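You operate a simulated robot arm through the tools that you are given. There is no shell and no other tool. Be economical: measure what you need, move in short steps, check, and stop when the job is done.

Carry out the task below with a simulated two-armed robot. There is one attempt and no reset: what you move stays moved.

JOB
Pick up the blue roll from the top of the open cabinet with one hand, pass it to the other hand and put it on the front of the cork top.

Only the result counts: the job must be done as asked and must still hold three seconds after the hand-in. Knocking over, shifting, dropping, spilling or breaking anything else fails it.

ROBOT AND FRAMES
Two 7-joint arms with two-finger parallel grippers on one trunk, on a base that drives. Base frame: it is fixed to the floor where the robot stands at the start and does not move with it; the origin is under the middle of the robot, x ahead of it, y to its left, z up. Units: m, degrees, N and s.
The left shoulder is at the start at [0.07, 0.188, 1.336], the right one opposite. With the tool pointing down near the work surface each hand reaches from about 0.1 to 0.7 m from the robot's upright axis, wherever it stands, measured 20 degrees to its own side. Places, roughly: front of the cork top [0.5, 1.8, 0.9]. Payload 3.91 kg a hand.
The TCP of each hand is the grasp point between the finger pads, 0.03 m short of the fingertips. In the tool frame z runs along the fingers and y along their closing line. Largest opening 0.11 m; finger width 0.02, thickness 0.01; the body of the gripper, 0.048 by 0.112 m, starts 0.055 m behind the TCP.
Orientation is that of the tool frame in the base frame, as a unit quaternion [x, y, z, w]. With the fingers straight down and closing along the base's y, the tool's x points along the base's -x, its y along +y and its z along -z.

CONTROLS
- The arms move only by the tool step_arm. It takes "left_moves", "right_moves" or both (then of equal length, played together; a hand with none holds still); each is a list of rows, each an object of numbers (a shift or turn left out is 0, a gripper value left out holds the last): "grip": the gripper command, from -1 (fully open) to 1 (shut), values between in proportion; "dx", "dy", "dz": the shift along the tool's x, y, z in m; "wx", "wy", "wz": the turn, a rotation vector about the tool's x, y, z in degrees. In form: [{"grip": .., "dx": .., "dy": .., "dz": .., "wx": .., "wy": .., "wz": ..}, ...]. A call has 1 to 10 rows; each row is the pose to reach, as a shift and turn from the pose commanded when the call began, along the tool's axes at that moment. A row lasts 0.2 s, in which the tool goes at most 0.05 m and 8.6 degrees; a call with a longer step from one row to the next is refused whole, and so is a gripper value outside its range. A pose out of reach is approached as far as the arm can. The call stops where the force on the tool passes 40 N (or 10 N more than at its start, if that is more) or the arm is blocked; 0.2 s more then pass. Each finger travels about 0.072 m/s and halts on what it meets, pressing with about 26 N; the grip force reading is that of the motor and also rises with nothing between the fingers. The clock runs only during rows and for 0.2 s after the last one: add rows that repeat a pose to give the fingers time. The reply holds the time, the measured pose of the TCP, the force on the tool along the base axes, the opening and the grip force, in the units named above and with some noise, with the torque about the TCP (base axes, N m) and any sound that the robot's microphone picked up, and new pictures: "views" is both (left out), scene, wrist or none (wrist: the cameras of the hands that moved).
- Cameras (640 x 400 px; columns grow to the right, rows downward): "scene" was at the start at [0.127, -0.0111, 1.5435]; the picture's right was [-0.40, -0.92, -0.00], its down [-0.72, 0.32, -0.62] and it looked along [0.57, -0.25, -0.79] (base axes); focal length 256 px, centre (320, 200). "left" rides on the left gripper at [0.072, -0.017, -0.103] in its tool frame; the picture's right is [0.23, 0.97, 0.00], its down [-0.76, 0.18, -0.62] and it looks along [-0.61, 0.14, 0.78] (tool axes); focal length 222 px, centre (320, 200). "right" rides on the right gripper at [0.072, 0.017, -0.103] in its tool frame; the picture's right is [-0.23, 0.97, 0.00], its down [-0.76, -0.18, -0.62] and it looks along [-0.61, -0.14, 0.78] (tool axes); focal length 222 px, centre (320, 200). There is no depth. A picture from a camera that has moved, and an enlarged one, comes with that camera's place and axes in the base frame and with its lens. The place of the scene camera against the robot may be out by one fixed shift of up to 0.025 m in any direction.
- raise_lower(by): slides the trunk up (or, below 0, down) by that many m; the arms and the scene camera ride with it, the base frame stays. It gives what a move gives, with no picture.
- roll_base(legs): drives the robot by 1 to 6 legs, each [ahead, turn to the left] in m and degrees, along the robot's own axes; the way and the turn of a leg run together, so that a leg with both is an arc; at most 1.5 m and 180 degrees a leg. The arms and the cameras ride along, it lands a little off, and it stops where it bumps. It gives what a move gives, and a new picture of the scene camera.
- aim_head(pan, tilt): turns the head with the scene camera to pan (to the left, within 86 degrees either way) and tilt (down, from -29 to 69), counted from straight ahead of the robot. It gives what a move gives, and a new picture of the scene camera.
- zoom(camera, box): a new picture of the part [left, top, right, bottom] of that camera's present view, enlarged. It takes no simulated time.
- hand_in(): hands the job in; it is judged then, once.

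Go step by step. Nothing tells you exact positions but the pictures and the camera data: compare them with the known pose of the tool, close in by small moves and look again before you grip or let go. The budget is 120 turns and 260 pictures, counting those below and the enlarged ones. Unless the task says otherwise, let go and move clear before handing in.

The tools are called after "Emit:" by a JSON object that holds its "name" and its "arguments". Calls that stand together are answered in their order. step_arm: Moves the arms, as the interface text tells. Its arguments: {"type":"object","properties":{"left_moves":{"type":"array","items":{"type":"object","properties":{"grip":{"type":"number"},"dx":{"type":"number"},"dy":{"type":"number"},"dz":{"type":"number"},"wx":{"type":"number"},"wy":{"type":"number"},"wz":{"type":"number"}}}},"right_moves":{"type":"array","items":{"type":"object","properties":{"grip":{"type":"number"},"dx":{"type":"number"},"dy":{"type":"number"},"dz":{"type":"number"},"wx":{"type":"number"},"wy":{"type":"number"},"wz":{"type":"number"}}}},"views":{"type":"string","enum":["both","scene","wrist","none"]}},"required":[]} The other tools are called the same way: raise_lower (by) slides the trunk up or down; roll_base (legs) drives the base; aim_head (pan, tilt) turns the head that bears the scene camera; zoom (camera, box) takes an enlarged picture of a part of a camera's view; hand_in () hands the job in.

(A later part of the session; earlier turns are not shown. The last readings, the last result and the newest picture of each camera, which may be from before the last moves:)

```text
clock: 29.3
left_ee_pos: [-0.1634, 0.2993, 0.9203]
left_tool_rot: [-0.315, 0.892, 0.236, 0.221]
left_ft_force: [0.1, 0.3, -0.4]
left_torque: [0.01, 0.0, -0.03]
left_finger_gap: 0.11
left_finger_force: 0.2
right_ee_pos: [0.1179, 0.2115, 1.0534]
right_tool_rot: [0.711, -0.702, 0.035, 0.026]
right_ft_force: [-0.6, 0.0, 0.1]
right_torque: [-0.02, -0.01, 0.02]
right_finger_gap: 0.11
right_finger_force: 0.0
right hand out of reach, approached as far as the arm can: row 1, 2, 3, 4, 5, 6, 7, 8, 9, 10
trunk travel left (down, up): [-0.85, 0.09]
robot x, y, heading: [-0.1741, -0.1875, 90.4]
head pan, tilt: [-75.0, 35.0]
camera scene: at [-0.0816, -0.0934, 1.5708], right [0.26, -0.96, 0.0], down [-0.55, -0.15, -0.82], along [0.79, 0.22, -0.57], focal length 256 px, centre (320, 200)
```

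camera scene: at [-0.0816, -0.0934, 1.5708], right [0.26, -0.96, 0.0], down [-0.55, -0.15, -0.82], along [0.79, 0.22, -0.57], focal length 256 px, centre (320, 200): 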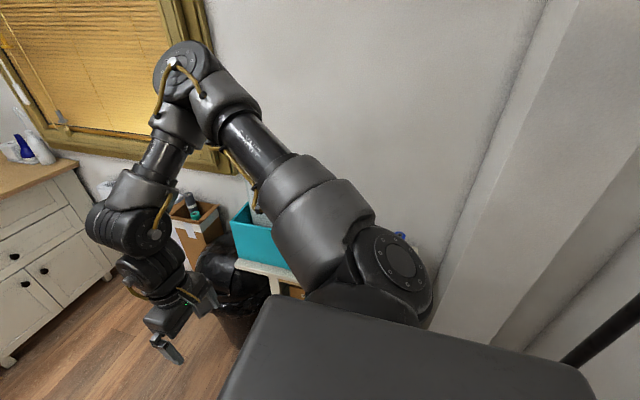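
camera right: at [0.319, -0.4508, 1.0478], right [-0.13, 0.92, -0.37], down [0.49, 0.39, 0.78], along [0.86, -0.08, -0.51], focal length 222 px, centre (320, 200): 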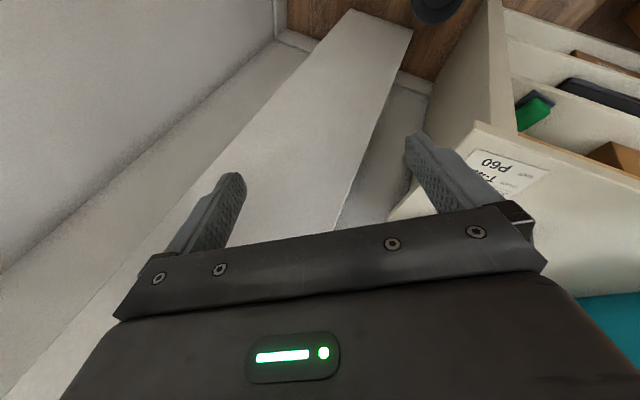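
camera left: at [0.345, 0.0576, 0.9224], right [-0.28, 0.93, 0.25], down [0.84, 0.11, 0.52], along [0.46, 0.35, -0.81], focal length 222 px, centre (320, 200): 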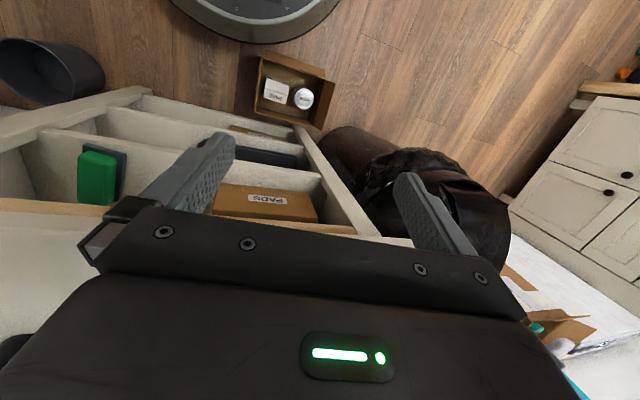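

Both arms are now in sensible poses. I'll turn right to about 45°, where there is open floor, to tidy the left arm.

Emit:
{"name": "roll_base", "arguments": {"legs": [[0, -45]]}}

Emit:
{"name": "aim_head", "arguments": {"pan": 0, "tilt": 45}}

```text
clock: 31.7
left_ee_pos: [0.1786, 0.1498, 0.9197]
left_tool_rot: [0.051, 0.945, 0.134, 0.294]
left_ft_force: [0.2, 0.0, 0.0]
left_torque: [-0.01, 0.01, 0.01]
left_finger_gap: 0.1101
left_finger_force: 0.0
right_ee_pos: [0.3161, -0.1113, 1.0539]
right_tool_rot: [-0.388, 0.921, -0.023, -0.037]
right_ft_force: [0.3, 0.1, 0.2]
right_torque: [-0.01, 0.01, 0.03]
right_finger_gap: 0.11
right_finger_force: 0.1
trunk travel left (down, up): [-0.85, 0.09]
robot x, y, heading: [-0.1706, -0.1914, 45.4]
head pan, tilt: [-75.0, 35.0]
camera scene: at [-0.0525, -0.1764, 1.5708], right [-0.49, -0.87, 0.0], down [-0.5, 0.28, -0.82], along [0.71, -0.4, -0.57], focal length 256 px, centre (320, 200)
```

scene: 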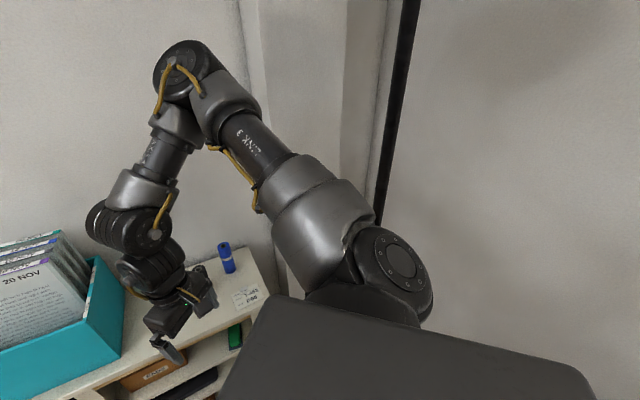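

```text
clock: 33.2
left_ee_pos: [0.1795, 0.1493, 0.9199]
left_tool_rot: [0.05, 0.944, 0.135, 0.295]
left_ft_force: [0.0, -0.1, -0.5]
left_torque: [-0.01, -0.02, -0.03]
left_finger_gap: 0.1101
left_finger_force: 0.1
right_ee_pos: [0.3157, -0.1115, 1.0544]
right_tool_rot: [-0.388, 0.921, -0.021, -0.036]
right_ft_force: [0.4, 0.5, -0.1]
right_torque: [0.02, -0.02, -0.02]
right_finger_gap: 0.1099
right_finger_force: 0.1
trunk travel left (down, up): [-0.85, 0.09]
robot x, y, heading: [-0.1739, -0.1883, 45.3]
head pan, tilt: [0.0, 45.0]
camera scene: at [-0.0717, -0.0755, 1.5559], right [0.71, -0.7, 0.0], down [-0.5, -0.5, -0.71], along [0.5, 0.5, -0.71], focal length 256 px, centre (320, 200)
```

scene: 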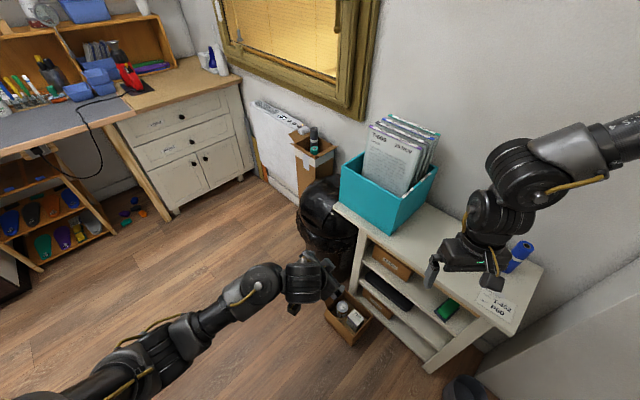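

The blue roll still stands, and the scene looks intact. I'll tidy the left arm to tool-down, closer in.

Emit:
{"name": "step_arm", "arguments": {"left_moves": [{"dx": 0.024, "dy": 0.01, "dz": -0.024, "wx": 0.1, "wy": 4.3, "wz": -5.5}, {"dx": 0.047, "dy": 0.019, "dz": -0.048, "wx": 0.3, "wy": 8.6, "wz": -10.9}, {"dx": 0.071, "dy": 0.029, "dz": -0.072, "wx": 0.4, "wy": 13.0, "wz": -16.4}, {"dx": 0.095, "dy": 0.039, "dz": -0.096, "wx": 0.6, "wy": 17.3, "wz": -21.9}, {"dx": 0.118, "dy": 0.049, "dz": -0.12, "wx": 0.7, "wy": 21.6, "wz": -27.3}, {"dx": 0.142, "dy": 0.058, "dz": -0.144, "wx": 0.9, "wy": 25.9, "wz": -32.8}, {"dx": 0.166, "dy": 0.068, "dz": -0.168, "wx": 1.0, "wy": 30.3, "wz": -38.3}, {"dx": 0.189, "dy": 0.078, "dz": -0.192, "wx": 1.2, "wy": 34.6, "wz": -43.7}, {"dx": 0.213, "dy": 0.0875, "dz": -0.216, "wx": 1.3, "wy": 38.9, "wz": -49.2}], "views": "scene"}}

```text
clock: 34.2
left_ee_pos: [0.0558, 0.1793, 0.9556]
left_tool_rot: [-0.143, 0.968, 0.079, 0.188]
left_ft_force: [37.9, 0.1, -41.7]
left_torque: [2.14, -1.56, 1.96]
left_finger_gap: 0.1097
left_finger_force: 0.0
right_ee_pos: [0.3153, -0.1121, 1.0546]
right_tool_rot: [-0.388, 0.921, -0.022, -0.035]
right_ft_force: [-0.6, 0.3, 0.4]
right_torque: [-0.02, -0.01, 0.0]
right_finger_gap: 0.1099
right_finger_force: 0.0
trunk travel left (down, up): [-0.85, 0.09]
robot x, y, heading: [-0.1715, -0.1917, 45.5]
head pan, tilt: [0.0, 45.0]
stopped in row 5 (left hand): the force on the tool passed its limit at 184 N (the readings are from after the stop); the commanded pose is now the measured one
camera scene: at [-0.0729, -0.0758, 1.556], right [0.71, -0.7, 0.0], down [-0.5, -0.5, -0.71], along [0.5, 0.5, -0.71], focal length 256 px, centre (320, 200)
```

scene: 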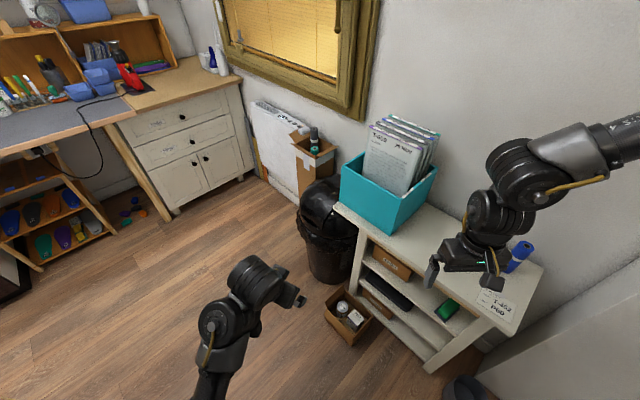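

The left arm stopped on a force. I'll look left to see what it touched.

Emit:
{"name": "aim_head", "arguments": {"pan": 70, "tilt": 40}}

```text
clock: 35.6
left_ee_pos: [0.0562, 0.1805, 0.9536]
left_tool_rot: [-0.142, 0.969, 0.079, 0.187]
left_ft_force: [48.4, -10.8, -62.9]
left_torque: [4.25, -3.3, 3.8]
left_finger_gap: 0.11
left_finger_force: 0.1
right_ee_pos: [0.3153, -0.1117, 1.054]
right_tool_rot: [-0.387, 0.921, -0.022, -0.036]
right_ft_force: [-0.7, 0.1, 0.2]
right_torque: [0.02, 0.0, -0.01]
right_finger_gap: 0.1096
right_finger_force: 0.0
trunk travel left (down, up): [-0.85, 0.09]
robot x, y, heading: [-0.1721, -0.1895, 45.1]
head pan, tilt: [70.0, 40.0]
camera scene: at [-0.1651, -0.0564, 1.5632], right [0.9, 0.43, 0.0], down [0.28, -0.58, -0.77], along [-0.33, 0.69, -0.64], focal length 256 px, centre (320, 200)
```

scene: 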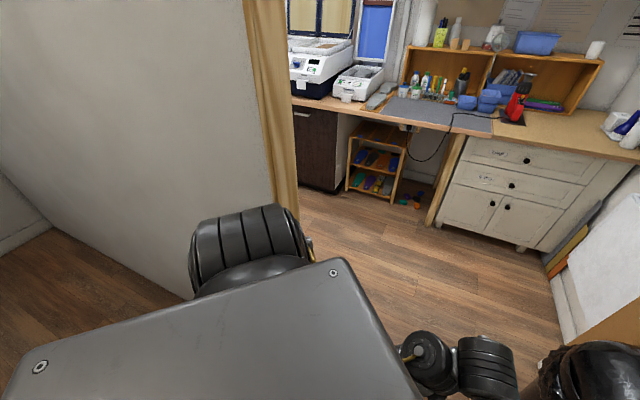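

It looks like self-contact with the torso, since nothing else is near. I'll move the left hand forward and away to relieve it.

Emit:
{"name": "step_arm", "arguments": {"left_moves": [{"dx": -0.018, "dy": -0.014, "dz": 0.01}, {"dx": -0.035, "dy": -0.027, "dz": 0.019}, {"dx": -0.053, "dy": -0.041, "dz": 0.029}, {"dx": -0.07, "dy": -0.05, "dz": 0.035}], "views": "none"}}

```text
clock: 36.6
left_ee_pos: [0.1457, 0.1576, 0.9443]
left_tool_rot: [-0.142, 0.969, 0.079, 0.184]
left_ft_force: [0.2, -0.5, -0.7]
left_torque: [0.04, 0.0, -0.01]
left_finger_gap: 0.1103
left_finger_force: 0.0
right_ee_pos: [0.3167, -0.1114, 1.0535]
right_tool_rot: [-0.388, 0.921, -0.021, -0.036]
right_ft_force: [1.0, -0.2, -0.3]
right_torque: [-0.01, 0.02, -0.01]
right_finger_gap: 0.1101
right_finger_force: 0.2
trunk travel left (down, up): [-0.85, 0.09]
robot x, y, heading: [-0.1704, -0.1891, 45.7]
head pan, tilt: [70.0, 40.0]
```

Emit:
{"name": "step_arm", "arguments": {"left_moves": [{"dx": 0.008, "dy": 0.033, "dz": -0.0125, "wy": 3.9, "wz": -4.65}, {"dx": 0.016, "dy": 0.066, "dz": -0.025, "wy": 7.9, "wz": -9.3}, {"dx": 0.0245, "dy": 0.1, "dz": -0.0375, "wy": 11.8, "wz": -13.95}, {"dx": 0.033, "dy": 0.133, "dz": -0.05, "wy": 15.7, "wz": -18.6}, {"dx": 0.041, "dy": 0.166, "dz": -0.0625, "wy": 19.7, "wz": -23.25}, {"dx": 0.049, "dy": 0.199, "dz": -0.075, "wy": 23.6, "wz": -27.9}], "views": "scene"}}

```text
clock: 37.2
left_ee_pos: [0.1158, 0.1979, 0.9624]
left_tool_rot: [-0.21, 0.965, 0.059, 0.147]
left_ft_force: [25.5, -14.2, -25.2]
left_torque: [2.88, -0.28, 2.96]
left_finger_gap: 0.11
left_finger_force: 0.0
right_ee_pos: [0.316, -0.1107, 1.0546]
right_tool_rot: [-0.388, 0.921, -0.021, -0.036]
right_ft_force: [0.1, -0.1, -0.6]
right_torque: [-0.02, 0.01, -0.04]
right_finger_gap: 0.11
right_finger_force: 0.0
trunk travel left (down, up): [-0.85, 0.09]
robot x, y, heading: [-0.1673, -0.1917, 45.2]
head pan, tilt: [70.0, 40.0]
stopped in row 2 (left hand): the force on the tool passed its limit at 158 N (the readings are from after the stop); the commanded pose is now the measured one
camera scene: at [-0.165, -0.0556, 1.5631], right [0.9, 0.43, 0.0], down [0.28, -0.58, -0.77], along [-0.33, 0.69, -0.64], focal length 256 px, centre (320, 200)
```

scene: 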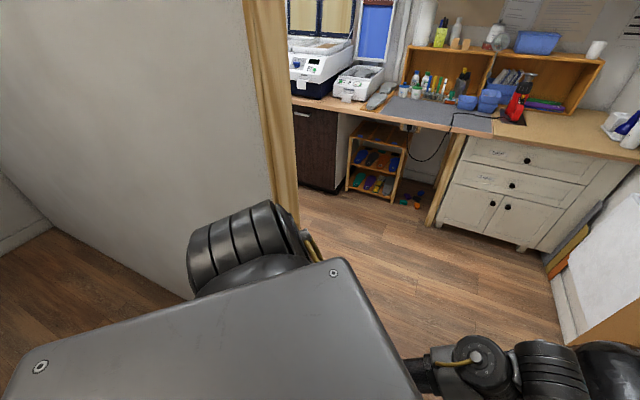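

Emit:
{"name": "aim_head", "arguments": {"pan": 15, "tilt": 60}}

Emit:
{"name": "zoom", "arguments": {"camera": "left", "box": [0, 0, 640, 400]}}

Emit:
{"name": "zoom", "arguments": {"camera": "right", "box": [0, 0, 640, 400]}}

```text
clock: 38.4
left_ee_pos: [0.1162, 0.1987, 0.962]
left_tool_rot: [-0.209, 0.965, 0.06, 0.147]
left_ft_force: [37.8, -26.4, -46.4]
left_torque: [5.34, -1.22, 5.03]
left_finger_gap: 0.11
left_finger_force: 0.1
right_ee_pos: [0.3173, -0.1106, 1.0545]
right_tool_rot: [-0.388, 0.921, -0.022, -0.036]
right_ft_force: [0.4, 0.1, -0.8]
right_torque: [-0.01, -0.02, -0.01]
right_finger_gap: 0.1098
right_finger_force: 0.0
trunk travel left (down, up): [-0.85, 0.09]
robot x, y, heading: [-0.1731, -0.188, 45.5]
head pan, tilt: [15.0, 60.0]
camera scene: at [-0.0959, -0.0753, 1.5365], right [0.87, -0.49, 0.0], down [-0.43, -0.75, -0.5], along [0.25, 0.44, -0.87], focal length 256 px, centre (320, 200)
```

scene: 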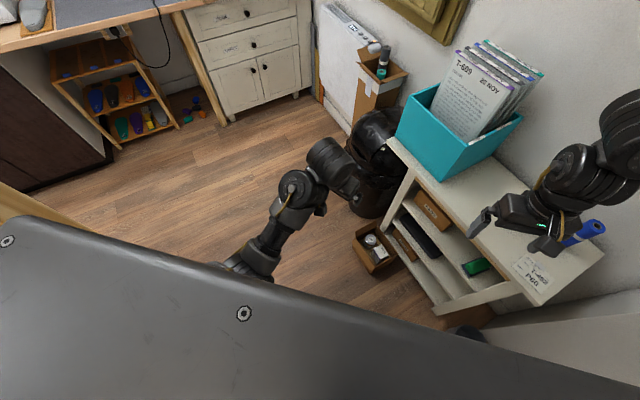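

```text
1.00 times, centred on (320, 200) of left (not enlarged: the box is as wide or as high as the picture)
camera zoom: at [0.0339, 0.137, 1.0377], right [-0.61, 0.79, -0.02], down [0.43, 0.35, 0.84], along [0.67, 0.5, -0.55], focal length 222 px, centre (320, 200)
```

zoom: 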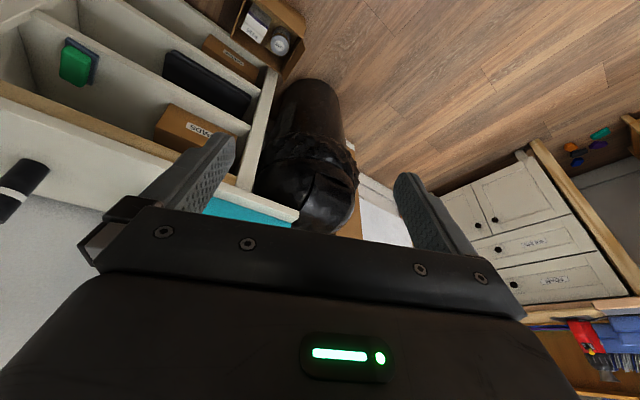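

```text
1.00 times, centred on (320, 200) of right (not enlarged: the box is as wide or as high as the picture)
camera zoom: at [0.2596, -0.1446, 1.1624], right [-0.54, 0.84, -0.03], down [0.69, 0.46, 0.56], along [0.49, 0.28, -0.83], focal length 222 px, centre (320, 200)
```

zoom: 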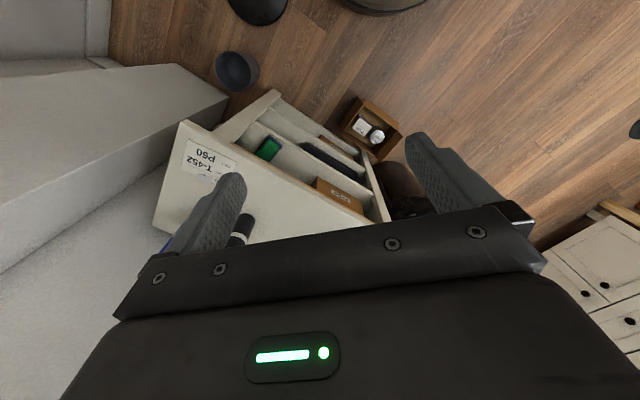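

The left elbow is tucked low, so the gripper fouls its own arm when folded. I'll extend the left hand forward instead.

Emit:
{"name": "step_arm", "arguments": {"left_moves": [{"dx": -0.023, "dy": -0.013, "dz": 0.017}, {"dx": -0.05, "dy": 0.005, "dz": 0.015}, {"dx": -0.081, "dy": 0.03, "dz": 0.007}, {"dx": -0.104, "dy": 0.063, "dz": -0.004}, {"dx": -0.127, "dy": 0.097, "dz": -0.016}], "views": "none"}}

```text
clock: 39.3
left_ee_pos: [0.1802, 0.2684, 0.9893]
left_tool_rot: [-0.217, 0.963, 0.058, 0.152]
left_ft_force: [19.7, 5.1, -23.4]
left_torque: [1.03, -0.57, 0.75]
left_finger_gap: 0.1101
left_finger_force: 0.1
right_ee_pos: [0.3156, -0.1104, 1.0533]
right_tool_rot: [-0.388, 0.921, -0.021, -0.037]
right_ft_force: [-0.1, 0.5, 0.2]
right_torque: [-0.03, -0.01, 0.03]
right_finger_gap: 0.1102
right_finger_force: 0.1
trunk travel left (down, up): [-0.85, 0.09]
robot x, y, heading: [-0.1723, -0.1842, 45.2]
head pan, tilt: [15.0, 60.0]
stopped in row 4 (left hand): the force on the tool passed its limit at 131 N (the readings are from after the stop); the commanded pose is now the measured one
```

Contact occurs whenever the wrist folds up and to the left. The left hand will need a forward tilt for the handover anyway, so I'll tilt it forward and bring it down and back.

Emit:
{"name": "step_arm", "arguments": {"left_moves": [{"dx": -0.02, "wy": -8}, {"dx": -0.02, "wy": -16}, {"dx": -0.01, "wy": -24}, {"dx": 0.0, "wy": -32}, {"dx": 0.0, "wy": -32}], "views": "scene"}}

```text
clock: 40.5
left_ee_pos: [0.1799, 0.2663, 0.9888]
left_tool_rot: [-0.193, 0.883, 0.117, 0.411]
left_ft_force: [-0.4, 0.1, 0.9]
left_torque: [0.04, -0.02, 0.0]
left_finger_gap: 0.1101
left_finger_force: 0.1
right_ee_pos: [0.3165, -0.1103, 1.0532]
right_tool_rot: [-0.387, 0.921, -0.022, -0.037]
right_ft_force: [0.5, 0.0, 0.2]
right_torque: [-0.02, 0.02, -0.01]
right_finger_gap: 0.1099
right_finger_force: 0.0
trunk travel left (down, up): [-0.85, 0.09]
robot x, y, heading: [-0.1705, -0.1872, 45.6]
head pan, tilt: [15.0, 60.0]
camera scene: at [-0.0951, -0.0757, 1.5364], right [0.87, -0.49, 0.0], down [-0.43, -0.75, -0.5], along [0.25, 0.43, -0.87], focal length 256 px, centre (320, 200)
```

scene: 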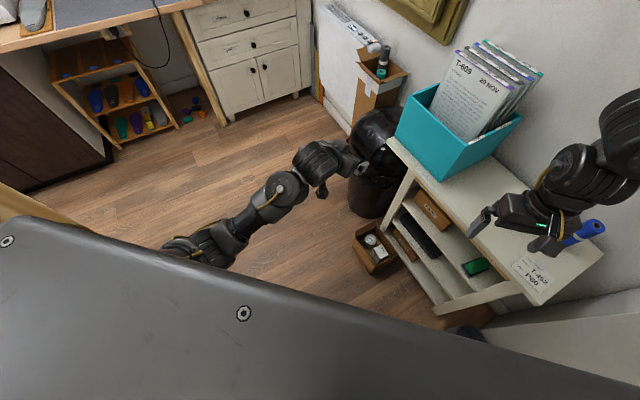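

Emit:
{"name": "step_arm", "arguments": {"left_moves": [{"dx": 0.022, "dy": 0.007, "dz": -0.026}, {"dx": 0.044, "dy": 0.015, "dz": -0.052}, {"dx": 0.066, "dy": 0.022, "dz": -0.078}, {"dx": 0.087, "dy": 0.029, "dz": -0.105}, {"dx": 0.109, "dy": 0.037, "dz": -0.131}, {"dx": 0.131, "dy": 0.044, "dz": -0.157}, {"dx": 0.153, "dy": 0.0515, "dz": -0.183}], "views": "none"}}

```text
clock: 42.1
left_ee_pos: [-0.0462, 0.2132, 0.9906]
left_tool_rot: [-0.193, 0.883, 0.116, 0.411]
left_ft_force: [0.2, -0.2, -0.4]
left_torque: [-0.01, 0.01, 0.01]
left_finger_gap: 0.11
left_finger_force: 0.1
left hand out of reach, approached as far as the arm can: row 7
right_ee_pos: [0.3142, -0.1122, 1.0553]
right_tool_rot: [-0.387, 0.921, -0.021, -0.035]
right_ft_force: [-0.3, 0.0, -0.8]
right_torque: [-0.02, 0.01, -0.02]
right_finger_gap: 0.1098
right_finger_force: 0.1
trunk travel left (down, up): [-0.85, 0.09]
robot x, y, heading: [-0.1777, -0.1899, 45.4]
head pan, tilt: [15.0, 60.0]
```

Both arms are free. I'll reposition to a more northerly stand that keeps the right elbow away from the pole: turn +15°, ahead 0.25 m, turn -50°.

Emit:
{"name": "roll_base", "arguments": {"legs": [[0, 14], [0.25, 0], [0, -50]]}}

Emit:
{"name": "aim_head", "arguments": {"pan": -15, "tilt": 48}}

```text
clock: 47.1
left_ee_pos: [0.3008, 0.273, 0.9896]
left_tool_rot: [0.098, 0.899, -0.021, 0.426]
left_ft_force: [1.0, 0.2, -0.1]
left_torque: [-0.01, -0.04, -0.03]
left_finger_gap: 0.1101
left_finger_force: 0.2
right_ee_pos: [0.3927, -0.2033, 1.0536]
right_tool_rot: [-0.075, 0.996, -0.009, -0.042]
right_ft_force: [-0.2, 1.1, -0.9]
right_torque: [0.02, -0.02, 0.03]
right_finger_gap: 0.11
right_finger_force: 0.0
trunk travel left (down, up): [-0.85, 0.09]
robot x, y, heading: [-0.0419, 0.0287, 8.4]
head pan, tilt: [15.0, 60.0]
camera scene: at [0.0761, 0.0822, 1.5365], right [0.4, -0.92, 0.0], down [-0.8, -0.34, -0.5], along [0.46, 0.2, -0.87], focal length 256 px, centre (320, 200)
```

scene: 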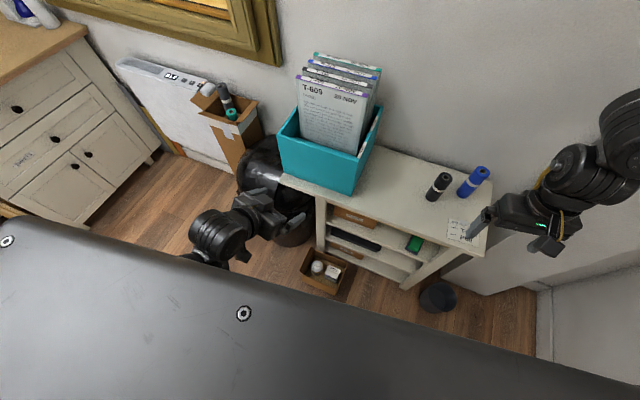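

```text
clock: 48.0
left_ee_pos: [0.3009, 0.2725, 0.9908]
left_tool_rot: [0.097, 0.899, -0.02, 0.427]
left_ft_force: [0.2, 0.4, -0.1]
left_torque: [-0.02, -0.04, 0.01]
left_finger_gap: 0.1098
left_finger_force: 0.1
right_ee_pos: [0.3919, -0.2043, 1.0537]
right_tool_rot: [-0.074, 0.996, -0.009, -0.042]
right_ft_force: [0.0, -0.1, 0.0]
right_torque: [0.03, -0.01, 0.01]
right_finger_gap: 0.1102
right_finger_force: 0.0
trunk travel left (down, up): [-0.85, 0.09]
robot x, y, heading: [-0.0394, 0.0238, 8.4]
head pan, tilt: [-15.0, 48.0]
camera scene: at [0.0931, 0.0465, 1.5517], right [-0.12, -0.99, 0.0], down [-0.74, 0.09, -0.67], along [0.66, -0.08, -0.74], focal length 256 px, centre (320, 200)
```

scene: 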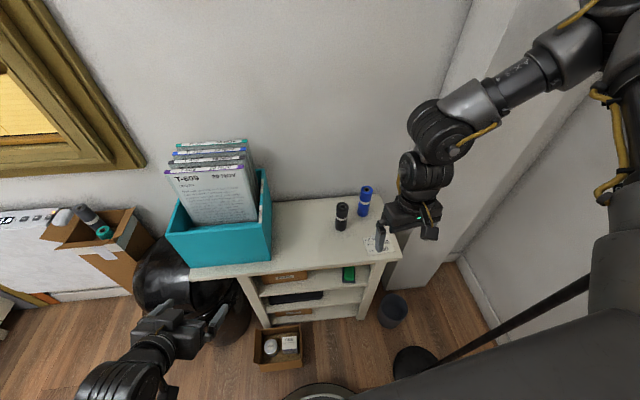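

Nothing has shifted: the lamp, box and rolls are where they were. The little carton on the floor limits how close I can get, so I'll move ahead just 0.08 m.

Emit:
{"name": "roll_base", "arguments": {"legs": [[0.08, 0]]}}

Emit:
{"name": "zoom", "arguments": {"camera": "scene", "box": [300, 160, 460, 260]}}

Emit:
{"name": "zoom", "arguments": {"camera": "right", "box": [0, 0, 640, 400]}}

```text
clock: 49.1
left_ee_pos: [0.3765, 0.2839, 0.991]
left_tool_rot: [0.099, 0.899, -0.021, 0.427]
left_ft_force: [0.0, 0.8, -0.6]
left_torque: [-0.01, 0.04, 0.01]
left_finger_gap: 0.1099
left_finger_force: 0.0
right_ee_pos: [0.4671, -0.1935, 1.0551]
right_tool_rot: [-0.074, 0.996, -0.01, -0.039]
right_ft_force: [-0.5, 0.1, 0.2]
right_torque: [0.0, -0.01, 0.0]
right_finger_gap: 0.11
right_finger_force: 0.1
trunk travel left (down, up): [-0.85, 0.09]
robot x, y, heading: [0.0393, 0.0376, 8.1]
head pan, tilt: [-15.0, 48.0]
camera scene: at [0.1668, 0.057, 1.5522], right [-0.12, -0.99, 0.0], down [-0.74, 0.09, -0.67], along [0.67, -0.08, -0.74], focal length 256 px, centre (320, 200)
```

scene: 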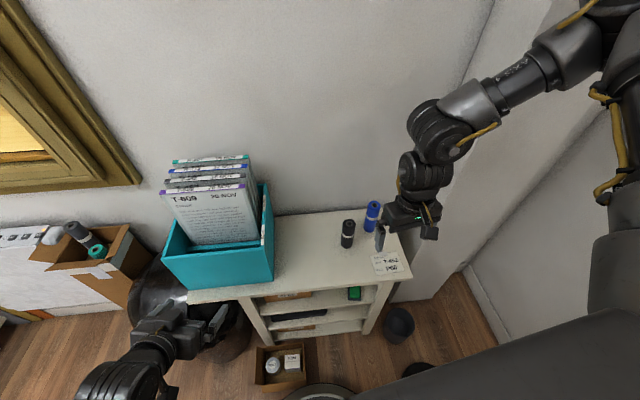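

```text
4.00 times, centred on (380, 210) of scene
camera zoom: at [0.1668, 0.057, 1.5522], right [-0.12, -0.99, 0.0], down [-0.74, 0.09, -0.67], along [0.67, -0.08, -0.74], focal length 1024 px, centre (80, 160)
```

zoom: 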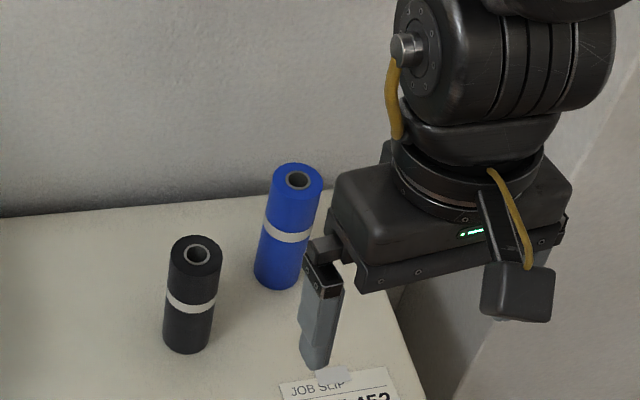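

```text
1.00 times, centred on (320, 200) of right (not enlarged: the box is as wide or as high as the picture)
camera zoom: at [0.4027, -0.1858, 1.1637], right [0.08, 1.0, -0.03], down [0.83, -0.05, 0.56], along [0.56, -0.07, -0.83], focal length 222 px, centre (320, 200)
```

zoom: 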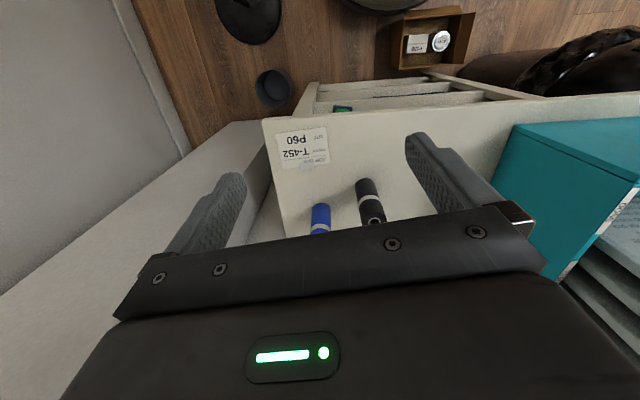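

The blue roll is confirmed at about (0.705, -0.193), with its top at z 0.903. I'll bring the right hand above it with a modest 20° forward tilt and watch for torso motion.

Emit:
{"name": "step_arm", "arguments": {"right_moves": [{"grip": -1, "dx": -0.032, "dy": -0.0045, "dz": 0.0, "wx": 0.05, "wy": -4.1, "wz": 1.4}, {"dx": -0.064, "dy": -0.009, "dz": 0.005, "wx": 0.1, "wy": -8.1, "wz": 2.9}, {"dx": -0.096, "dy": -0.0135, "dz": 0.01, "wx": 0.15, "wy": -12.2, "wz": 4.3}, {"dx": -0.127, "dy": -0.018, "dz": 0.02, "wx": 0.2, "wy": -16.3, "wz": 5.7}, {"dx": -0.159, "dy": -0.0225, "dz": 0.03, "wx": 0.25, "wy": -20.3, "wz": 7.2}, {"dx": -0.191, "dy": -0.027, "dz": 0.04, "wx": 0.3, "wy": -24.4, "wz": 8.6}, {"dx": -0.191, "dy": -0.027, "dz": 0.04, "wx": 0.3, "wy": -24.4, "wz": 8.6}]}}

```text
clock: 50.7
left_ee_pos: [0.3789, 0.2835, 0.9897]
left_tool_rot: [0.099, 0.899, -0.021, 0.426]
left_ft_force: [0.0, 0.0, 0.7]
left_torque: [-0.04, 0.0, 0.02]
left_finger_gap: 0.1098
left_finger_force: 0.0
right_ee_pos: [0.6472, -0.2146, 1.0253]
right_tool_rot: [0.0, 0.985, 0.002, 0.172]
right_ft_force: [-0.9, 0.5, 0.6]
right_torque: [-0.01, 0.01, 0.01]
right_finger_gap: 0.11
right_finger_force: 0.1
right hand out of reach, approached as far as the arm can: row 4, 5, 6, 7
trunk travel left (down, up): [-0.85, 0.09]
robot x, y, heading: [0.0324, 0.041, 8.3]
head pan, tilt: [-15.0, 48.0]
camera scene: at [0.1706, 0.0574, 1.5518], right [-0.12, -0.99, 0.0], down [-0.74, 0.09, -0.67], along [0.66, -0.08, -0.74], focal length 256 px, centre (320, 200)
camera right: at [0.5449, -0.1979, 1.098], right [0.21, 0.97, 0.08], down [0.51, -0.18, 0.84], along [0.84, -0.14, -0.53], focal length 222 px, centre (320, 200)
```

scene: 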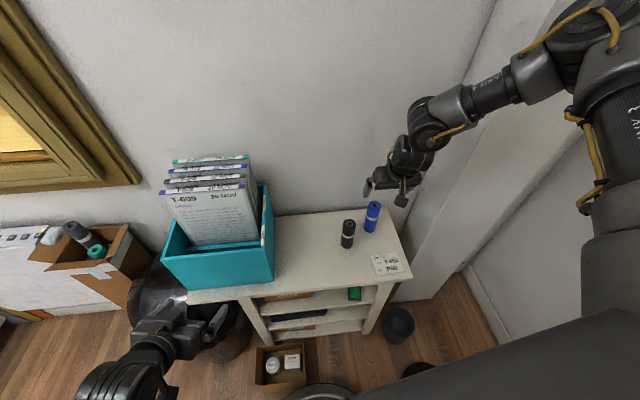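
right: 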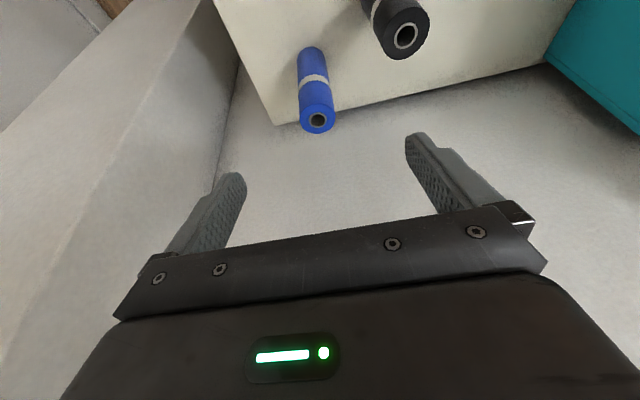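

The hand camera puts the roll directly ahead of the hand, at about (0.696, -0.217). The arm is at its reach limit at this height, so I'll lower the trunk slightly to gain reach.

Emit:
{"name": "raise_lower", "arguments": {"by": -0.06}}

Emit:
{"name": "zoom", "arguments": {"camera": "right", "box": [220, 0, 460, 150]}}

```text
clock: 51.7
left_ee_pos: [0.3789, 0.2827, 0.9297]
left_tool_rot: [0.099, 0.899, -0.021, 0.426]
left_ft_force: [-1.3, 0.4, -0.3]
left_torque: [-0.01, -0.01, 0.01]
left_finger_gap: 0.11
left_finger_force: 0.1
right_ee_pos: [0.6473, -0.2155, 0.9653]
right_tool_rot: [0.0, 0.985, 0.001, 0.171]
right_ft_force: [-0.3, -0.1, -0.1]
right_torque: [-0.02, 0.01, -0.03]
right_finger_gap: 0.1103
right_finger_force: 0.1
trunk travel left (down, up): [-0.79, 0.15]
robot x, y, heading: [0.0331, 0.0388, 8.2]
head pan, tilt: [-15.0, 48.0]
```

```text
2.67 times, centred on (340, 75) of right
camera zoom: at [0.5449, -0.1979, 1.0379], right [0.21, 0.97, 0.08], down [0.51, -0.18, 0.84], along [0.84, -0.14, -0.53], focal length 592 px, centre (267, 533)
```

zoom: 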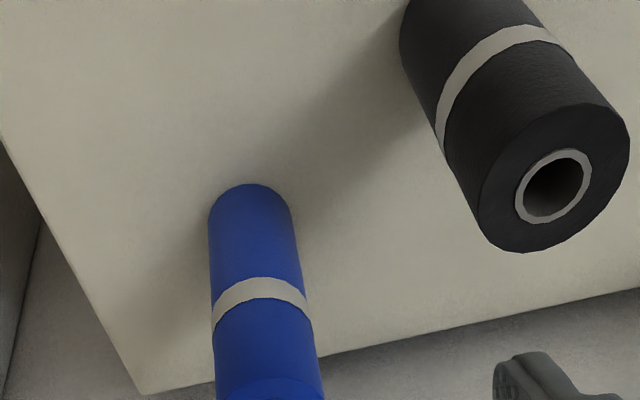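

Emit:
{"name": "step_arm", "arguments": {"right_moves": [{"grip": -0.36, "dx": -0.01, "dz": 0.0}, {"dx": -0.017, "dz": 0.01}, {"dx": -0.017, "dz": 0.02}, {"dx": -0.017, "dz": 0.02}]}}

```text
clock: 52.7
left_ee_pos: [0.3791, 0.2834, 0.929]
left_tool_rot: [0.098, 0.899, -0.02, 0.426]
left_ft_force: [0.1, 1.1, 0.0]
left_torque: [-0.01, -0.02, 0.03]
left_finger_gap: 0.1096
left_finger_force: 0.0
right_ee_pos: [0.6623, -0.2225, 0.9673]
right_tool_rot: [0.0, 0.985, 0.002, 0.171]
right_ft_force: [0.1, -0.1, 1.1]
right_torque: [0.02, 0.02, 0.01]
right_finger_gap: 0.0746
right_finger_force: 0.1
right hand out of reach, approached as far as the arm can: row 2, 3, 4
trunk travel left (down, up): [-0.79, 0.15]
robot x, y, heading: [0.0341, 0.0382, 8.1]
head pan, tilt: [-15.0, 48.0]
camera scene: at [0.1713, 0.0575, 1.4917], right [-0.12, -0.99, 0.0], down [-0.74, 0.09, -0.67], along [0.66, -0.08, -0.74], focal length 256 px, centre (320, 200)
camera right: at [0.5602, -0.206, 1.0395], right [0.21, 0.97, 0.08], down [0.51, -0.18, 0.84], along [0.84, -0.14, -0.53], focal length 222 px, centre (320, 200)
```

scene: 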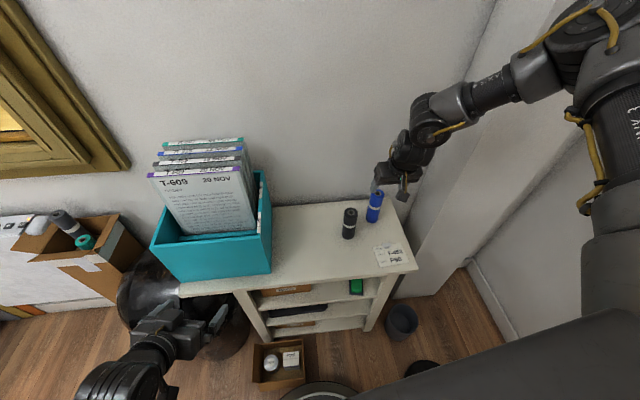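
right: 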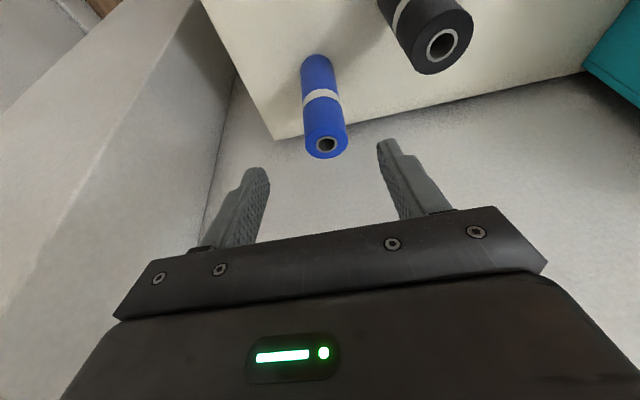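

The roll sits between the fingers in y but is still ahead. The arm configuration won't go lower, so the trunk can bring the hand down: another -0.05 m.

Emit:
{"name": "raise_lower", "arguments": {"by": -0.05}}

Emit:
{"name": "step_arm", "arguments": {"right_moves": [{"dx": -0.01, "dy": 0.003}, {"dx": -0.02, "dy": 0.004}, {"dx": -0.02, "dy": 0.004}], "views": "wrist"}}

```text
clock: 53.6
left_ee_pos: [0.3788, 0.2846, 0.8794]
left_tool_rot: [0.099, 0.899, -0.021, 0.427]
left_ft_force: [0.2, -1.3, 0.2]
left_torque: [-0.01, 0.01, -0.01]
left_finger_gap: 0.1102
left_finger_force: 0.1
right_ee_pos: [0.6627, -0.2224, 0.9181]
right_tool_rot: [0.0, 0.985, 0.002, 0.171]
right_ft_force: [0.3, 0.5, 0.4]
right_torque: [0.0, 0.01, 0.0]
right_finger_gap: 0.0751
right_finger_force: 0.0
trunk travel left (down, up): [-0.74, 0.2]
robot x, y, heading: [0.0418, 0.0406, 8.2]
head pan, tilt: [-15.0, 48.0]
```

```text
clock: 54.4
left_ee_pos: [0.379, 0.283, 0.8802]
left_tool_rot: [0.099, 0.899, -0.021, 0.425]
left_ft_force: [-0.9, -0.2, 0.1]
left_torque: [-0.02, 0.02, 0.0]
left_finger_gap: 0.1098
left_finger_force: 0.1
right_ee_pos: [0.6786, -0.2229, 0.9275]
right_tool_rot: [0.0, 0.985, 0.002, 0.171]
right_ft_force: [-0.9, -0.5, -0.1]
right_torque: [0.03, 0.02, 0.01]
right_finger_gap: 0.0749
right_finger_force: 0.0
right hand out of reach, approached as far as the arm can: row 1, 2, 3
trunk travel left (down, up): [-0.74, 0.2]
robot x, y, heading: [0.0358, 0.04, 8.4]
head pan, tilt: [-15.0, 48.0]
camera right: at [0.5769, -0.2065, 0.9997], right [0.21, 0.97, 0.08], down [0.51, -0.18, 0.84], along [0.84, -0.14, -0.53], focal length 222 px, centre (320, 200)
```

right: 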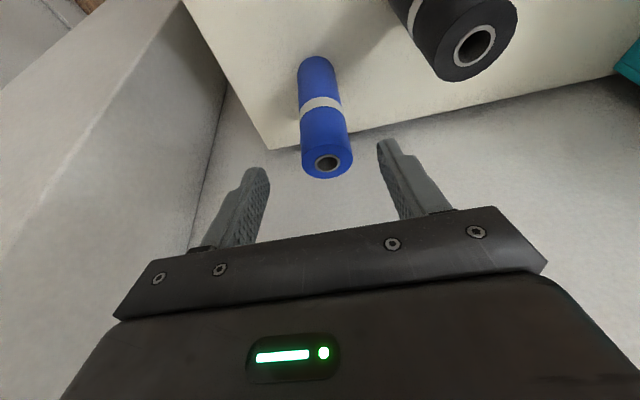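

The roll is nearly between the fingers, at (0.69, -0.217). I'll lower the trunk 0.05 m straight down around it and look.

Emit:
{"name": "raise_lower", "arguments": {"by": -0.05}}

Emit:
{"name": "step_arm", "arguments": {"right_moves": [{"dx": -0.006, "dy": 0.004}, {"dx": -0.012, "dy": 0.005, "dz": 0.005}, {"dx": -0.012, "dy": 0.005, "dz": 0.005}]}}

```text
clock: 55.3
left_ee_pos: [0.379, 0.283, 0.8302]
left_tool_rot: [0.099, 0.899, -0.021, 0.426]
left_ft_force: [-0.1, 0.2, -0.4]
left_torque: [0.0, -0.02, 0.0]
left_finger_gap: 0.1099
left_finger_force: 0.1
right_ee_pos: [0.6798, -0.2221, 0.8776]
right_tool_rot: [0.001, 0.985, 0.002, 0.172]
right_ft_force: [0.1, -0.2, -0.5]
right_torque: [-0.01, -0.02, 0.0]
right_finger_gap: 0.0752
right_finger_force: 0.0
trunk travel left (down, up): [-0.69, 0.25]
robot x, y, heading: [0.0377, 0.0423, 8.4]
head pan, tilt: [-15.0, 48.0]
```

```text
clock: 56.1
left_ee_pos: [0.3798, 0.283, 0.83]
left_tool_rot: [0.099, 0.899, -0.021, 0.426]
left_ft_force: [0.7, -0.2, -0.5]
left_torque: [-0.01, 0.01, -0.04]
left_finger_gap: 0.11
left_finger_force: 0.0
right_ee_pos: [0.6875, -0.2228, 0.8822]
right_tool_rot: [0.0, 0.985, 0.003, 0.172]
right_ft_force: [-0.2, 0.8, 0.4]
right_torque: [-0.03, -0.02, 0.01]
right_finger_gap: 0.075
right_finger_force: 0.1
right hand out of reach, approached as far as the arm can: row 1, 2, 3
trunk travel left (down, up): [-0.69, 0.25]
robot x, y, heading: [0.0334, 0.0392, 8.1]
head pan, tilt: [-15.0, 48.0]
camera scene: at [0.1712, 0.0574, 1.3917], right [-0.12, -0.99, 0.0], down [-0.74, 0.09, -0.67], along [0.66, -0.08, -0.74], focal length 256 px, centre (320, 200)
camera right: at [0.5848, -0.2069, 0.9551], right [0.21, 0.97, 0.08], down [0.51, -0.18, 0.84], along [0.84, -0.14, -0.53], focal length 222 px, centre (320, 200)
```

scene: 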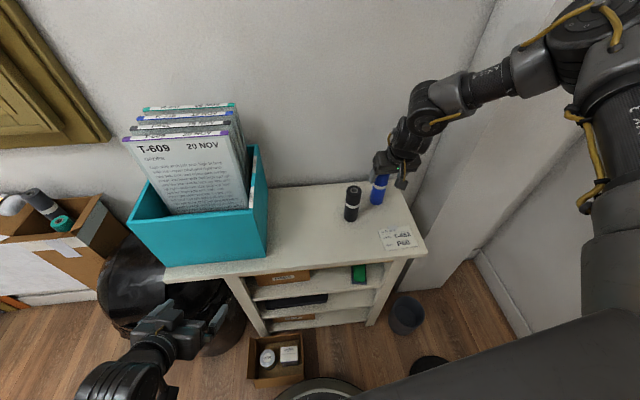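
right: 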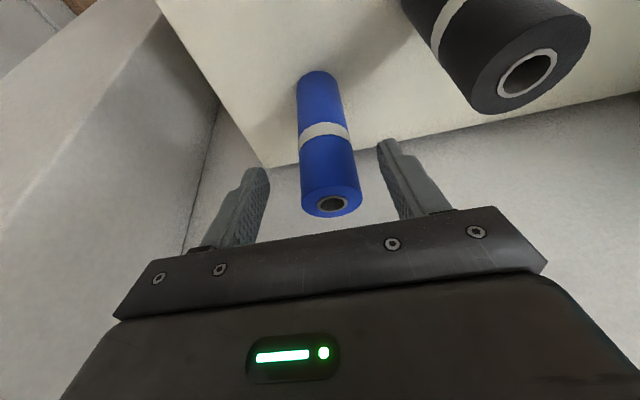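

Emit:
{"name": "raise_lower", "arguments": {"by": -0.025}}

Emit:
{"name": "zoom", "arguments": {"camera": "right", "box": [160, 50, 480, 250]}}

Emit:
{"name": "zoom", "arguments": {"camera": "scene", "box": [320, 120, 440, 220]}}

```text
clock: 56.8
left_ee_pos: [0.3786, 0.2824, 0.8048]
left_tool_rot: [0.098, 0.899, -0.02, 0.426]
left_ft_force: [0.0, 0.1, -0.1]
left_torque: [0.02, 0.01, 0.02]
left_finger_gap: 0.1101
left_finger_force: 0.1
right_ee_pos: [0.6872, -0.2241, 0.8579]
right_tool_rot: [0.001, 0.985, 0.004, 0.172]
right_ft_force: [0.7, 0.2, -0.2]
right_torque: [0.01, 0.01, 0.01]
right_finger_gap: 0.0746
right_finger_force: 0.0
trunk travel left (down, up): [-0.665, 0.275]
robot x, y, heading: [0.0384, 0.0413, 8.3]
head pan, tilt: [-15.0, 48.0]
```

```text
2.00 times, centred on (320, 150) of right
camera zoom: at [0.5843, -0.2069, 0.9302], right [0.21, 0.97, 0.08], down [0.51, -0.18, 0.84], along [0.84, -0.14, -0.53], focal length 444 px, centre (320, 300)
```

zoom: 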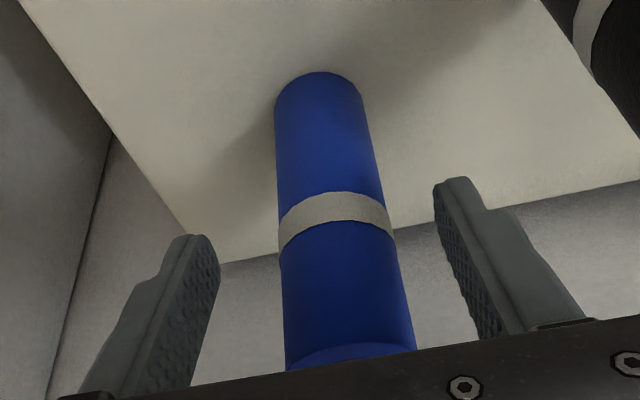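

```text
4.00 times, centred on (380, 170) of scene
camera zoom: at [0.1708, 0.0573, 1.3668], right [-0.12, -0.99, 0.0], down [-0.74, 0.09, -0.67], along [0.66, -0.08, -0.74], focal length 1024 px, centre (80, 320)
```

zoom: 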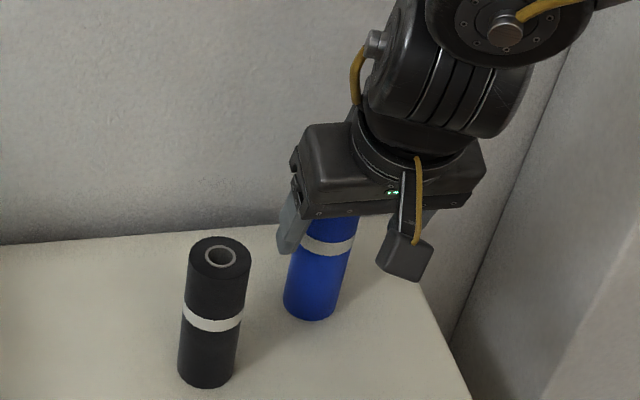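

The roll is centred between the pads. I'll close the grip.

Emit:
{"name": "step_arm", "arguments": {"right_moves": [{"grip": 0}, {"grip": 0.6}, {"grip": 1}, {"grip": 1}, {"grip": 1}], "views": "wrist"}}

```text
clock: 58.0
left_ee_pos: [0.3784, 0.2841, 0.8056]
left_tool_rot: [0.099, 0.899, -0.021, 0.425]
left_ft_force: [0.2, -0.1, -0.1]
left_torque: [0.01, -0.02, 0.0]
left_finger_gap: 0.1099
left_finger_force: 0.1
right_ee_pos: [0.6862, -0.2232, 0.8564]
right_tool_rot: [0.0, 0.985, 0.003, 0.172]
right_ft_force: [0.1, -0.4, 0.1]
right_torque: [0.0, -0.01, -0.02]
right_finger_gap: 0.0
right_finger_force: 26.2
trunk travel left (down, up): [-0.665, 0.275]
robot x, y, heading: [0.0338, 0.0391, 8.1]
head pan, tilt: [-15.0, 48.0]
camera right: at [0.5846, -0.2069, 0.93], right [0.21, 0.97, 0.08], down [0.51, -0.18, 0.84], along [0.84, -0.14, -0.53], focal length 222 px, centre (320, 200)
```

right: 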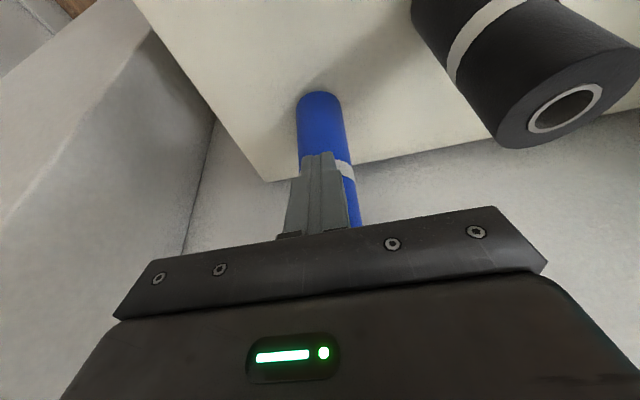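

The fingers closed in front of the roll without touching it. Comparing two wrist views puts it farther back, at about (0.715, -0.221), with the top at z 0.878. I'll reopen and advance about 3 cm.

Emit:
{"name": "step_arm", "arguments": {"right_moves": [{"grip": -0.36}, {"grip": -0.36}, {"grip": -0.36, "dx": -0.008, "dz": 0.003}, {"dx": -0.016, "dz": 0.006}, {"dx": -0.026, "dz": 0.01}, {"dx": -0.028, "dy": 0.001, "dz": 0.012}], "views": "wrist"}}

```text
clock: 59.4
left_ee_pos: [0.3777, 0.2838, 0.8054]
left_tool_rot: [0.098, 0.899, -0.021, 0.426]
left_ft_force: [-0.6, 1.2, -0.7]
left_torque: [0.0, -0.02, -0.04]
left_finger_gap: 0.1102
left_finger_force: 0.1
right_ee_pos: [0.7061, -0.2312, 0.8668]
right_tool_rot: [0.0, 0.985, 0.003, 0.172]
right_ft_force: [-0.8, 0.2, 0.6]
right_torque: [0.0, -0.01, -0.01]
right_finger_gap: 0.0749
right_finger_force: 0.1
right hand out of reach, approached as far as the arm can: row 3, 4, 5, 6
trunk travel left (down, up): [-0.665, 0.275]
robot x, y, heading: [0.0356, 0.0405, 8.2]
head pan, tilt: [-15.0, 48.0]
camera right: at [0.6036, -0.2149, 0.9392], right [0.21, 0.97, 0.08], down [0.51, -0.18, 0.84], along [0.84, -0.14, -0.53], focal length 222 px, centre (320, 200)
```

right: 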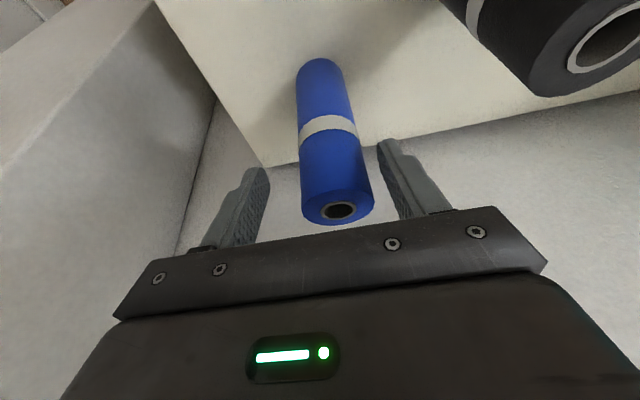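

Emit:
{"name": "step_arm", "arguments": {"right_moves": [{"dy": 0.009}, {"dy": 0.014, "dx": -0.008}, {"dy": 0.014, "dx": -0.008}], "views": "wrist"}}

Emit:
{"name": "raise_lower", "arguments": {"by": -0.02}}

```text
clock: 60.2
left_ee_pos: [0.3789, 0.283, 0.8052]
left_tool_rot: [0.099, 0.899, -0.021, 0.425]
left_ft_force: [-0.9, -0.3, 0.3]
left_torque: [-0.01, 0.02, 0.01]
left_finger_gap: 0.11
left_finger_force: 0.1
right_ee_pos: [0.7077, -0.2228, 0.8767]
right_tool_rot: [0.001, 0.985, 0.002, 0.172]
right_ft_force: [0.4, -0.4, 0.1]
right_torque: [0.01, -0.02, 0.0]
right_finger_gap: 0.0747
right_finger_force: 0.0
right hand out of reach, approached as far as the arm can: row 1, 2, 3
trunk travel left (down, up): [-0.665, 0.275]
robot x, y, heading: [0.0363, 0.0371, 8.1]
head pan, tilt: [-15.0, 48.0]
camera right: at [0.6054, -0.207, 0.9482], right [0.21, 0.97, 0.08], down [0.51, -0.18, 0.84], along [0.84, -0.14, -0.53], focal length 222 px, centre (320, 200)
```

right: 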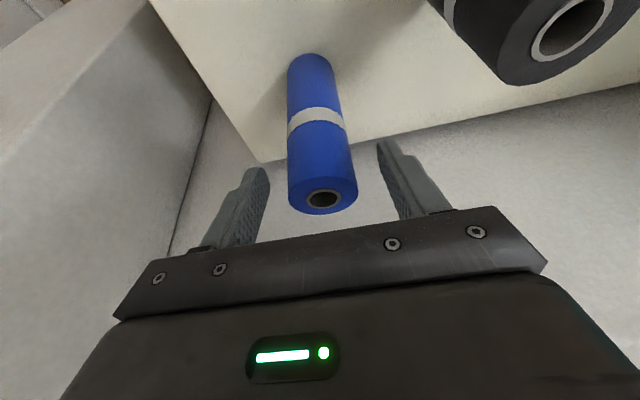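

```text
clock: 60.9
left_ee_pos: [0.38, 0.2841, 0.7864]
left_tool_rot: [0.099, 0.899, -0.021, 0.426]
left_ft_force: [0.4, 0.2, -0.5]
left_torque: [0.01, 0.02, 0.01]
left_finger_gap: 0.1102
left_finger_force: 0.0
right_ee_pos: [0.7075, -0.2227, 0.8556]
right_tool_rot: [0.0, 0.985, 0.003, 0.172]
right_ft_force: [0.3, -0.6, 0.4]
right_torque: [-0.01, -0.04, -0.01]
right_finger_gap: 0.0747
right_finger_force: 0.1
trunk travel left (down, up): [-0.645, 0.295]
robot x, y, heading: [0.0382, 0.0415, 8.2]
head pan, tilt: [-15.0, 48.0]
```

Emit:
{"name": "raise_lower", "arguments": {"by": -0.012}}

Emit:
{"name": "step_arm", "arguments": {"right_moves": [{"grip": 0}, {"grip": 0.6}, {"grip": 1}, {"grip": 1}, {"grip": 1}], "views": "both"}}

```text
clock: 61.5
left_ee_pos: [0.3788, 0.2829, 0.7722]
left_tool_rot: [0.099, 0.899, -0.021, 0.426]
left_ft_force: [0.5, -0.2, 0.2]
left_torque: [-0.02, -0.01, 0.03]
left_finger_gap: 0.1102
left_finger_force: 0.2
right_ee_pos: [0.7078, -0.2236, 0.8442]
right_tool_rot: [0.0, 0.985, 0.004, 0.172]
right_ft_force: [0.1, -0.3, 0.5]
right_torque: [-0.01, 0.03, 0.01]
right_finger_gap: 0.0749
right_finger_force: 0.0
trunk travel left (down, up): [-0.633, 0.307]
robot x, y, heading: [0.0384, 0.0431, 8.4]
head pan, tilt: [-15.0, 48.0]
```

```text
clock: 62.7
left_ee_pos: [0.3792, 0.2841, 0.7737]
left_tool_rot: [0.099, 0.899, -0.021, 0.425]
left_ft_force: [-0.4, -0.3, 0.2]
left_torque: [-0.01, -0.02, 0.01]
left_finger_gap: 0.1101
left_finger_force: 0.0
right_ee_pos: [0.7079, -0.2224, 0.844]
right_tool_rot: [0.0, 0.985, 0.002, 0.171]
right_ft_force: [0.6, -0.5, 0.8]
right_torque: [-0.07, -0.04, 0.0]
right_finger_gap: 0.0425
right_finger_force: 26.1
trunk travel left (down, up): [-0.633, 0.307]
robot x, y, heading: [0.0365, 0.0416, 8.3]
head pan, tilt: [-15.0, 48.0]
camera scene: at [0.1712, 0.0573, 1.3348], right [-0.12, -0.99, 0.0], down [-0.74, 0.09, -0.67], along [0.66, -0.08, -0.74], focal length 256 px, centre (320, 200)
camera right: at [0.6054, -0.2071, 0.9162], right [0.21, 0.97, 0.08], down [0.51, -0.18, 0.84], along [0.84, -0.14, -0.53], focal length 222 px, centre (320, 200)
```

scene: 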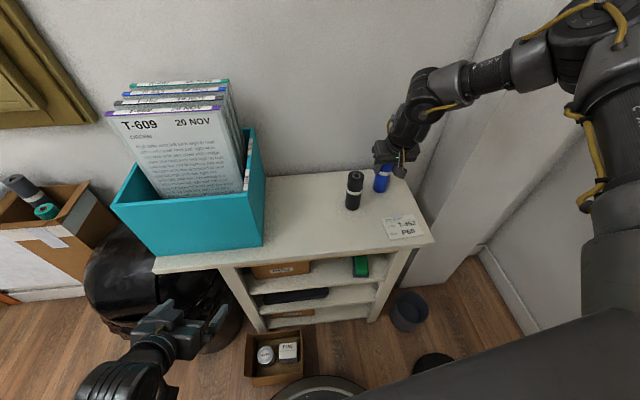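
right: 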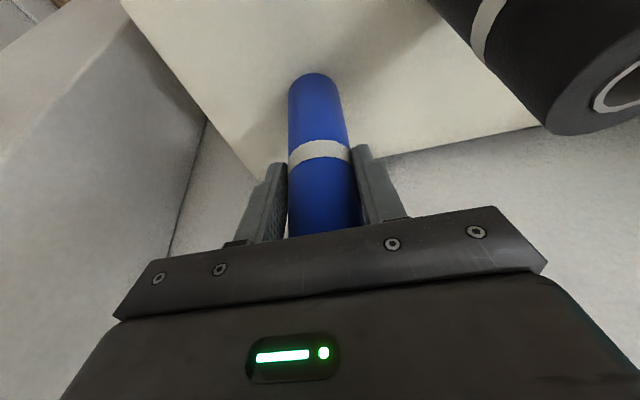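

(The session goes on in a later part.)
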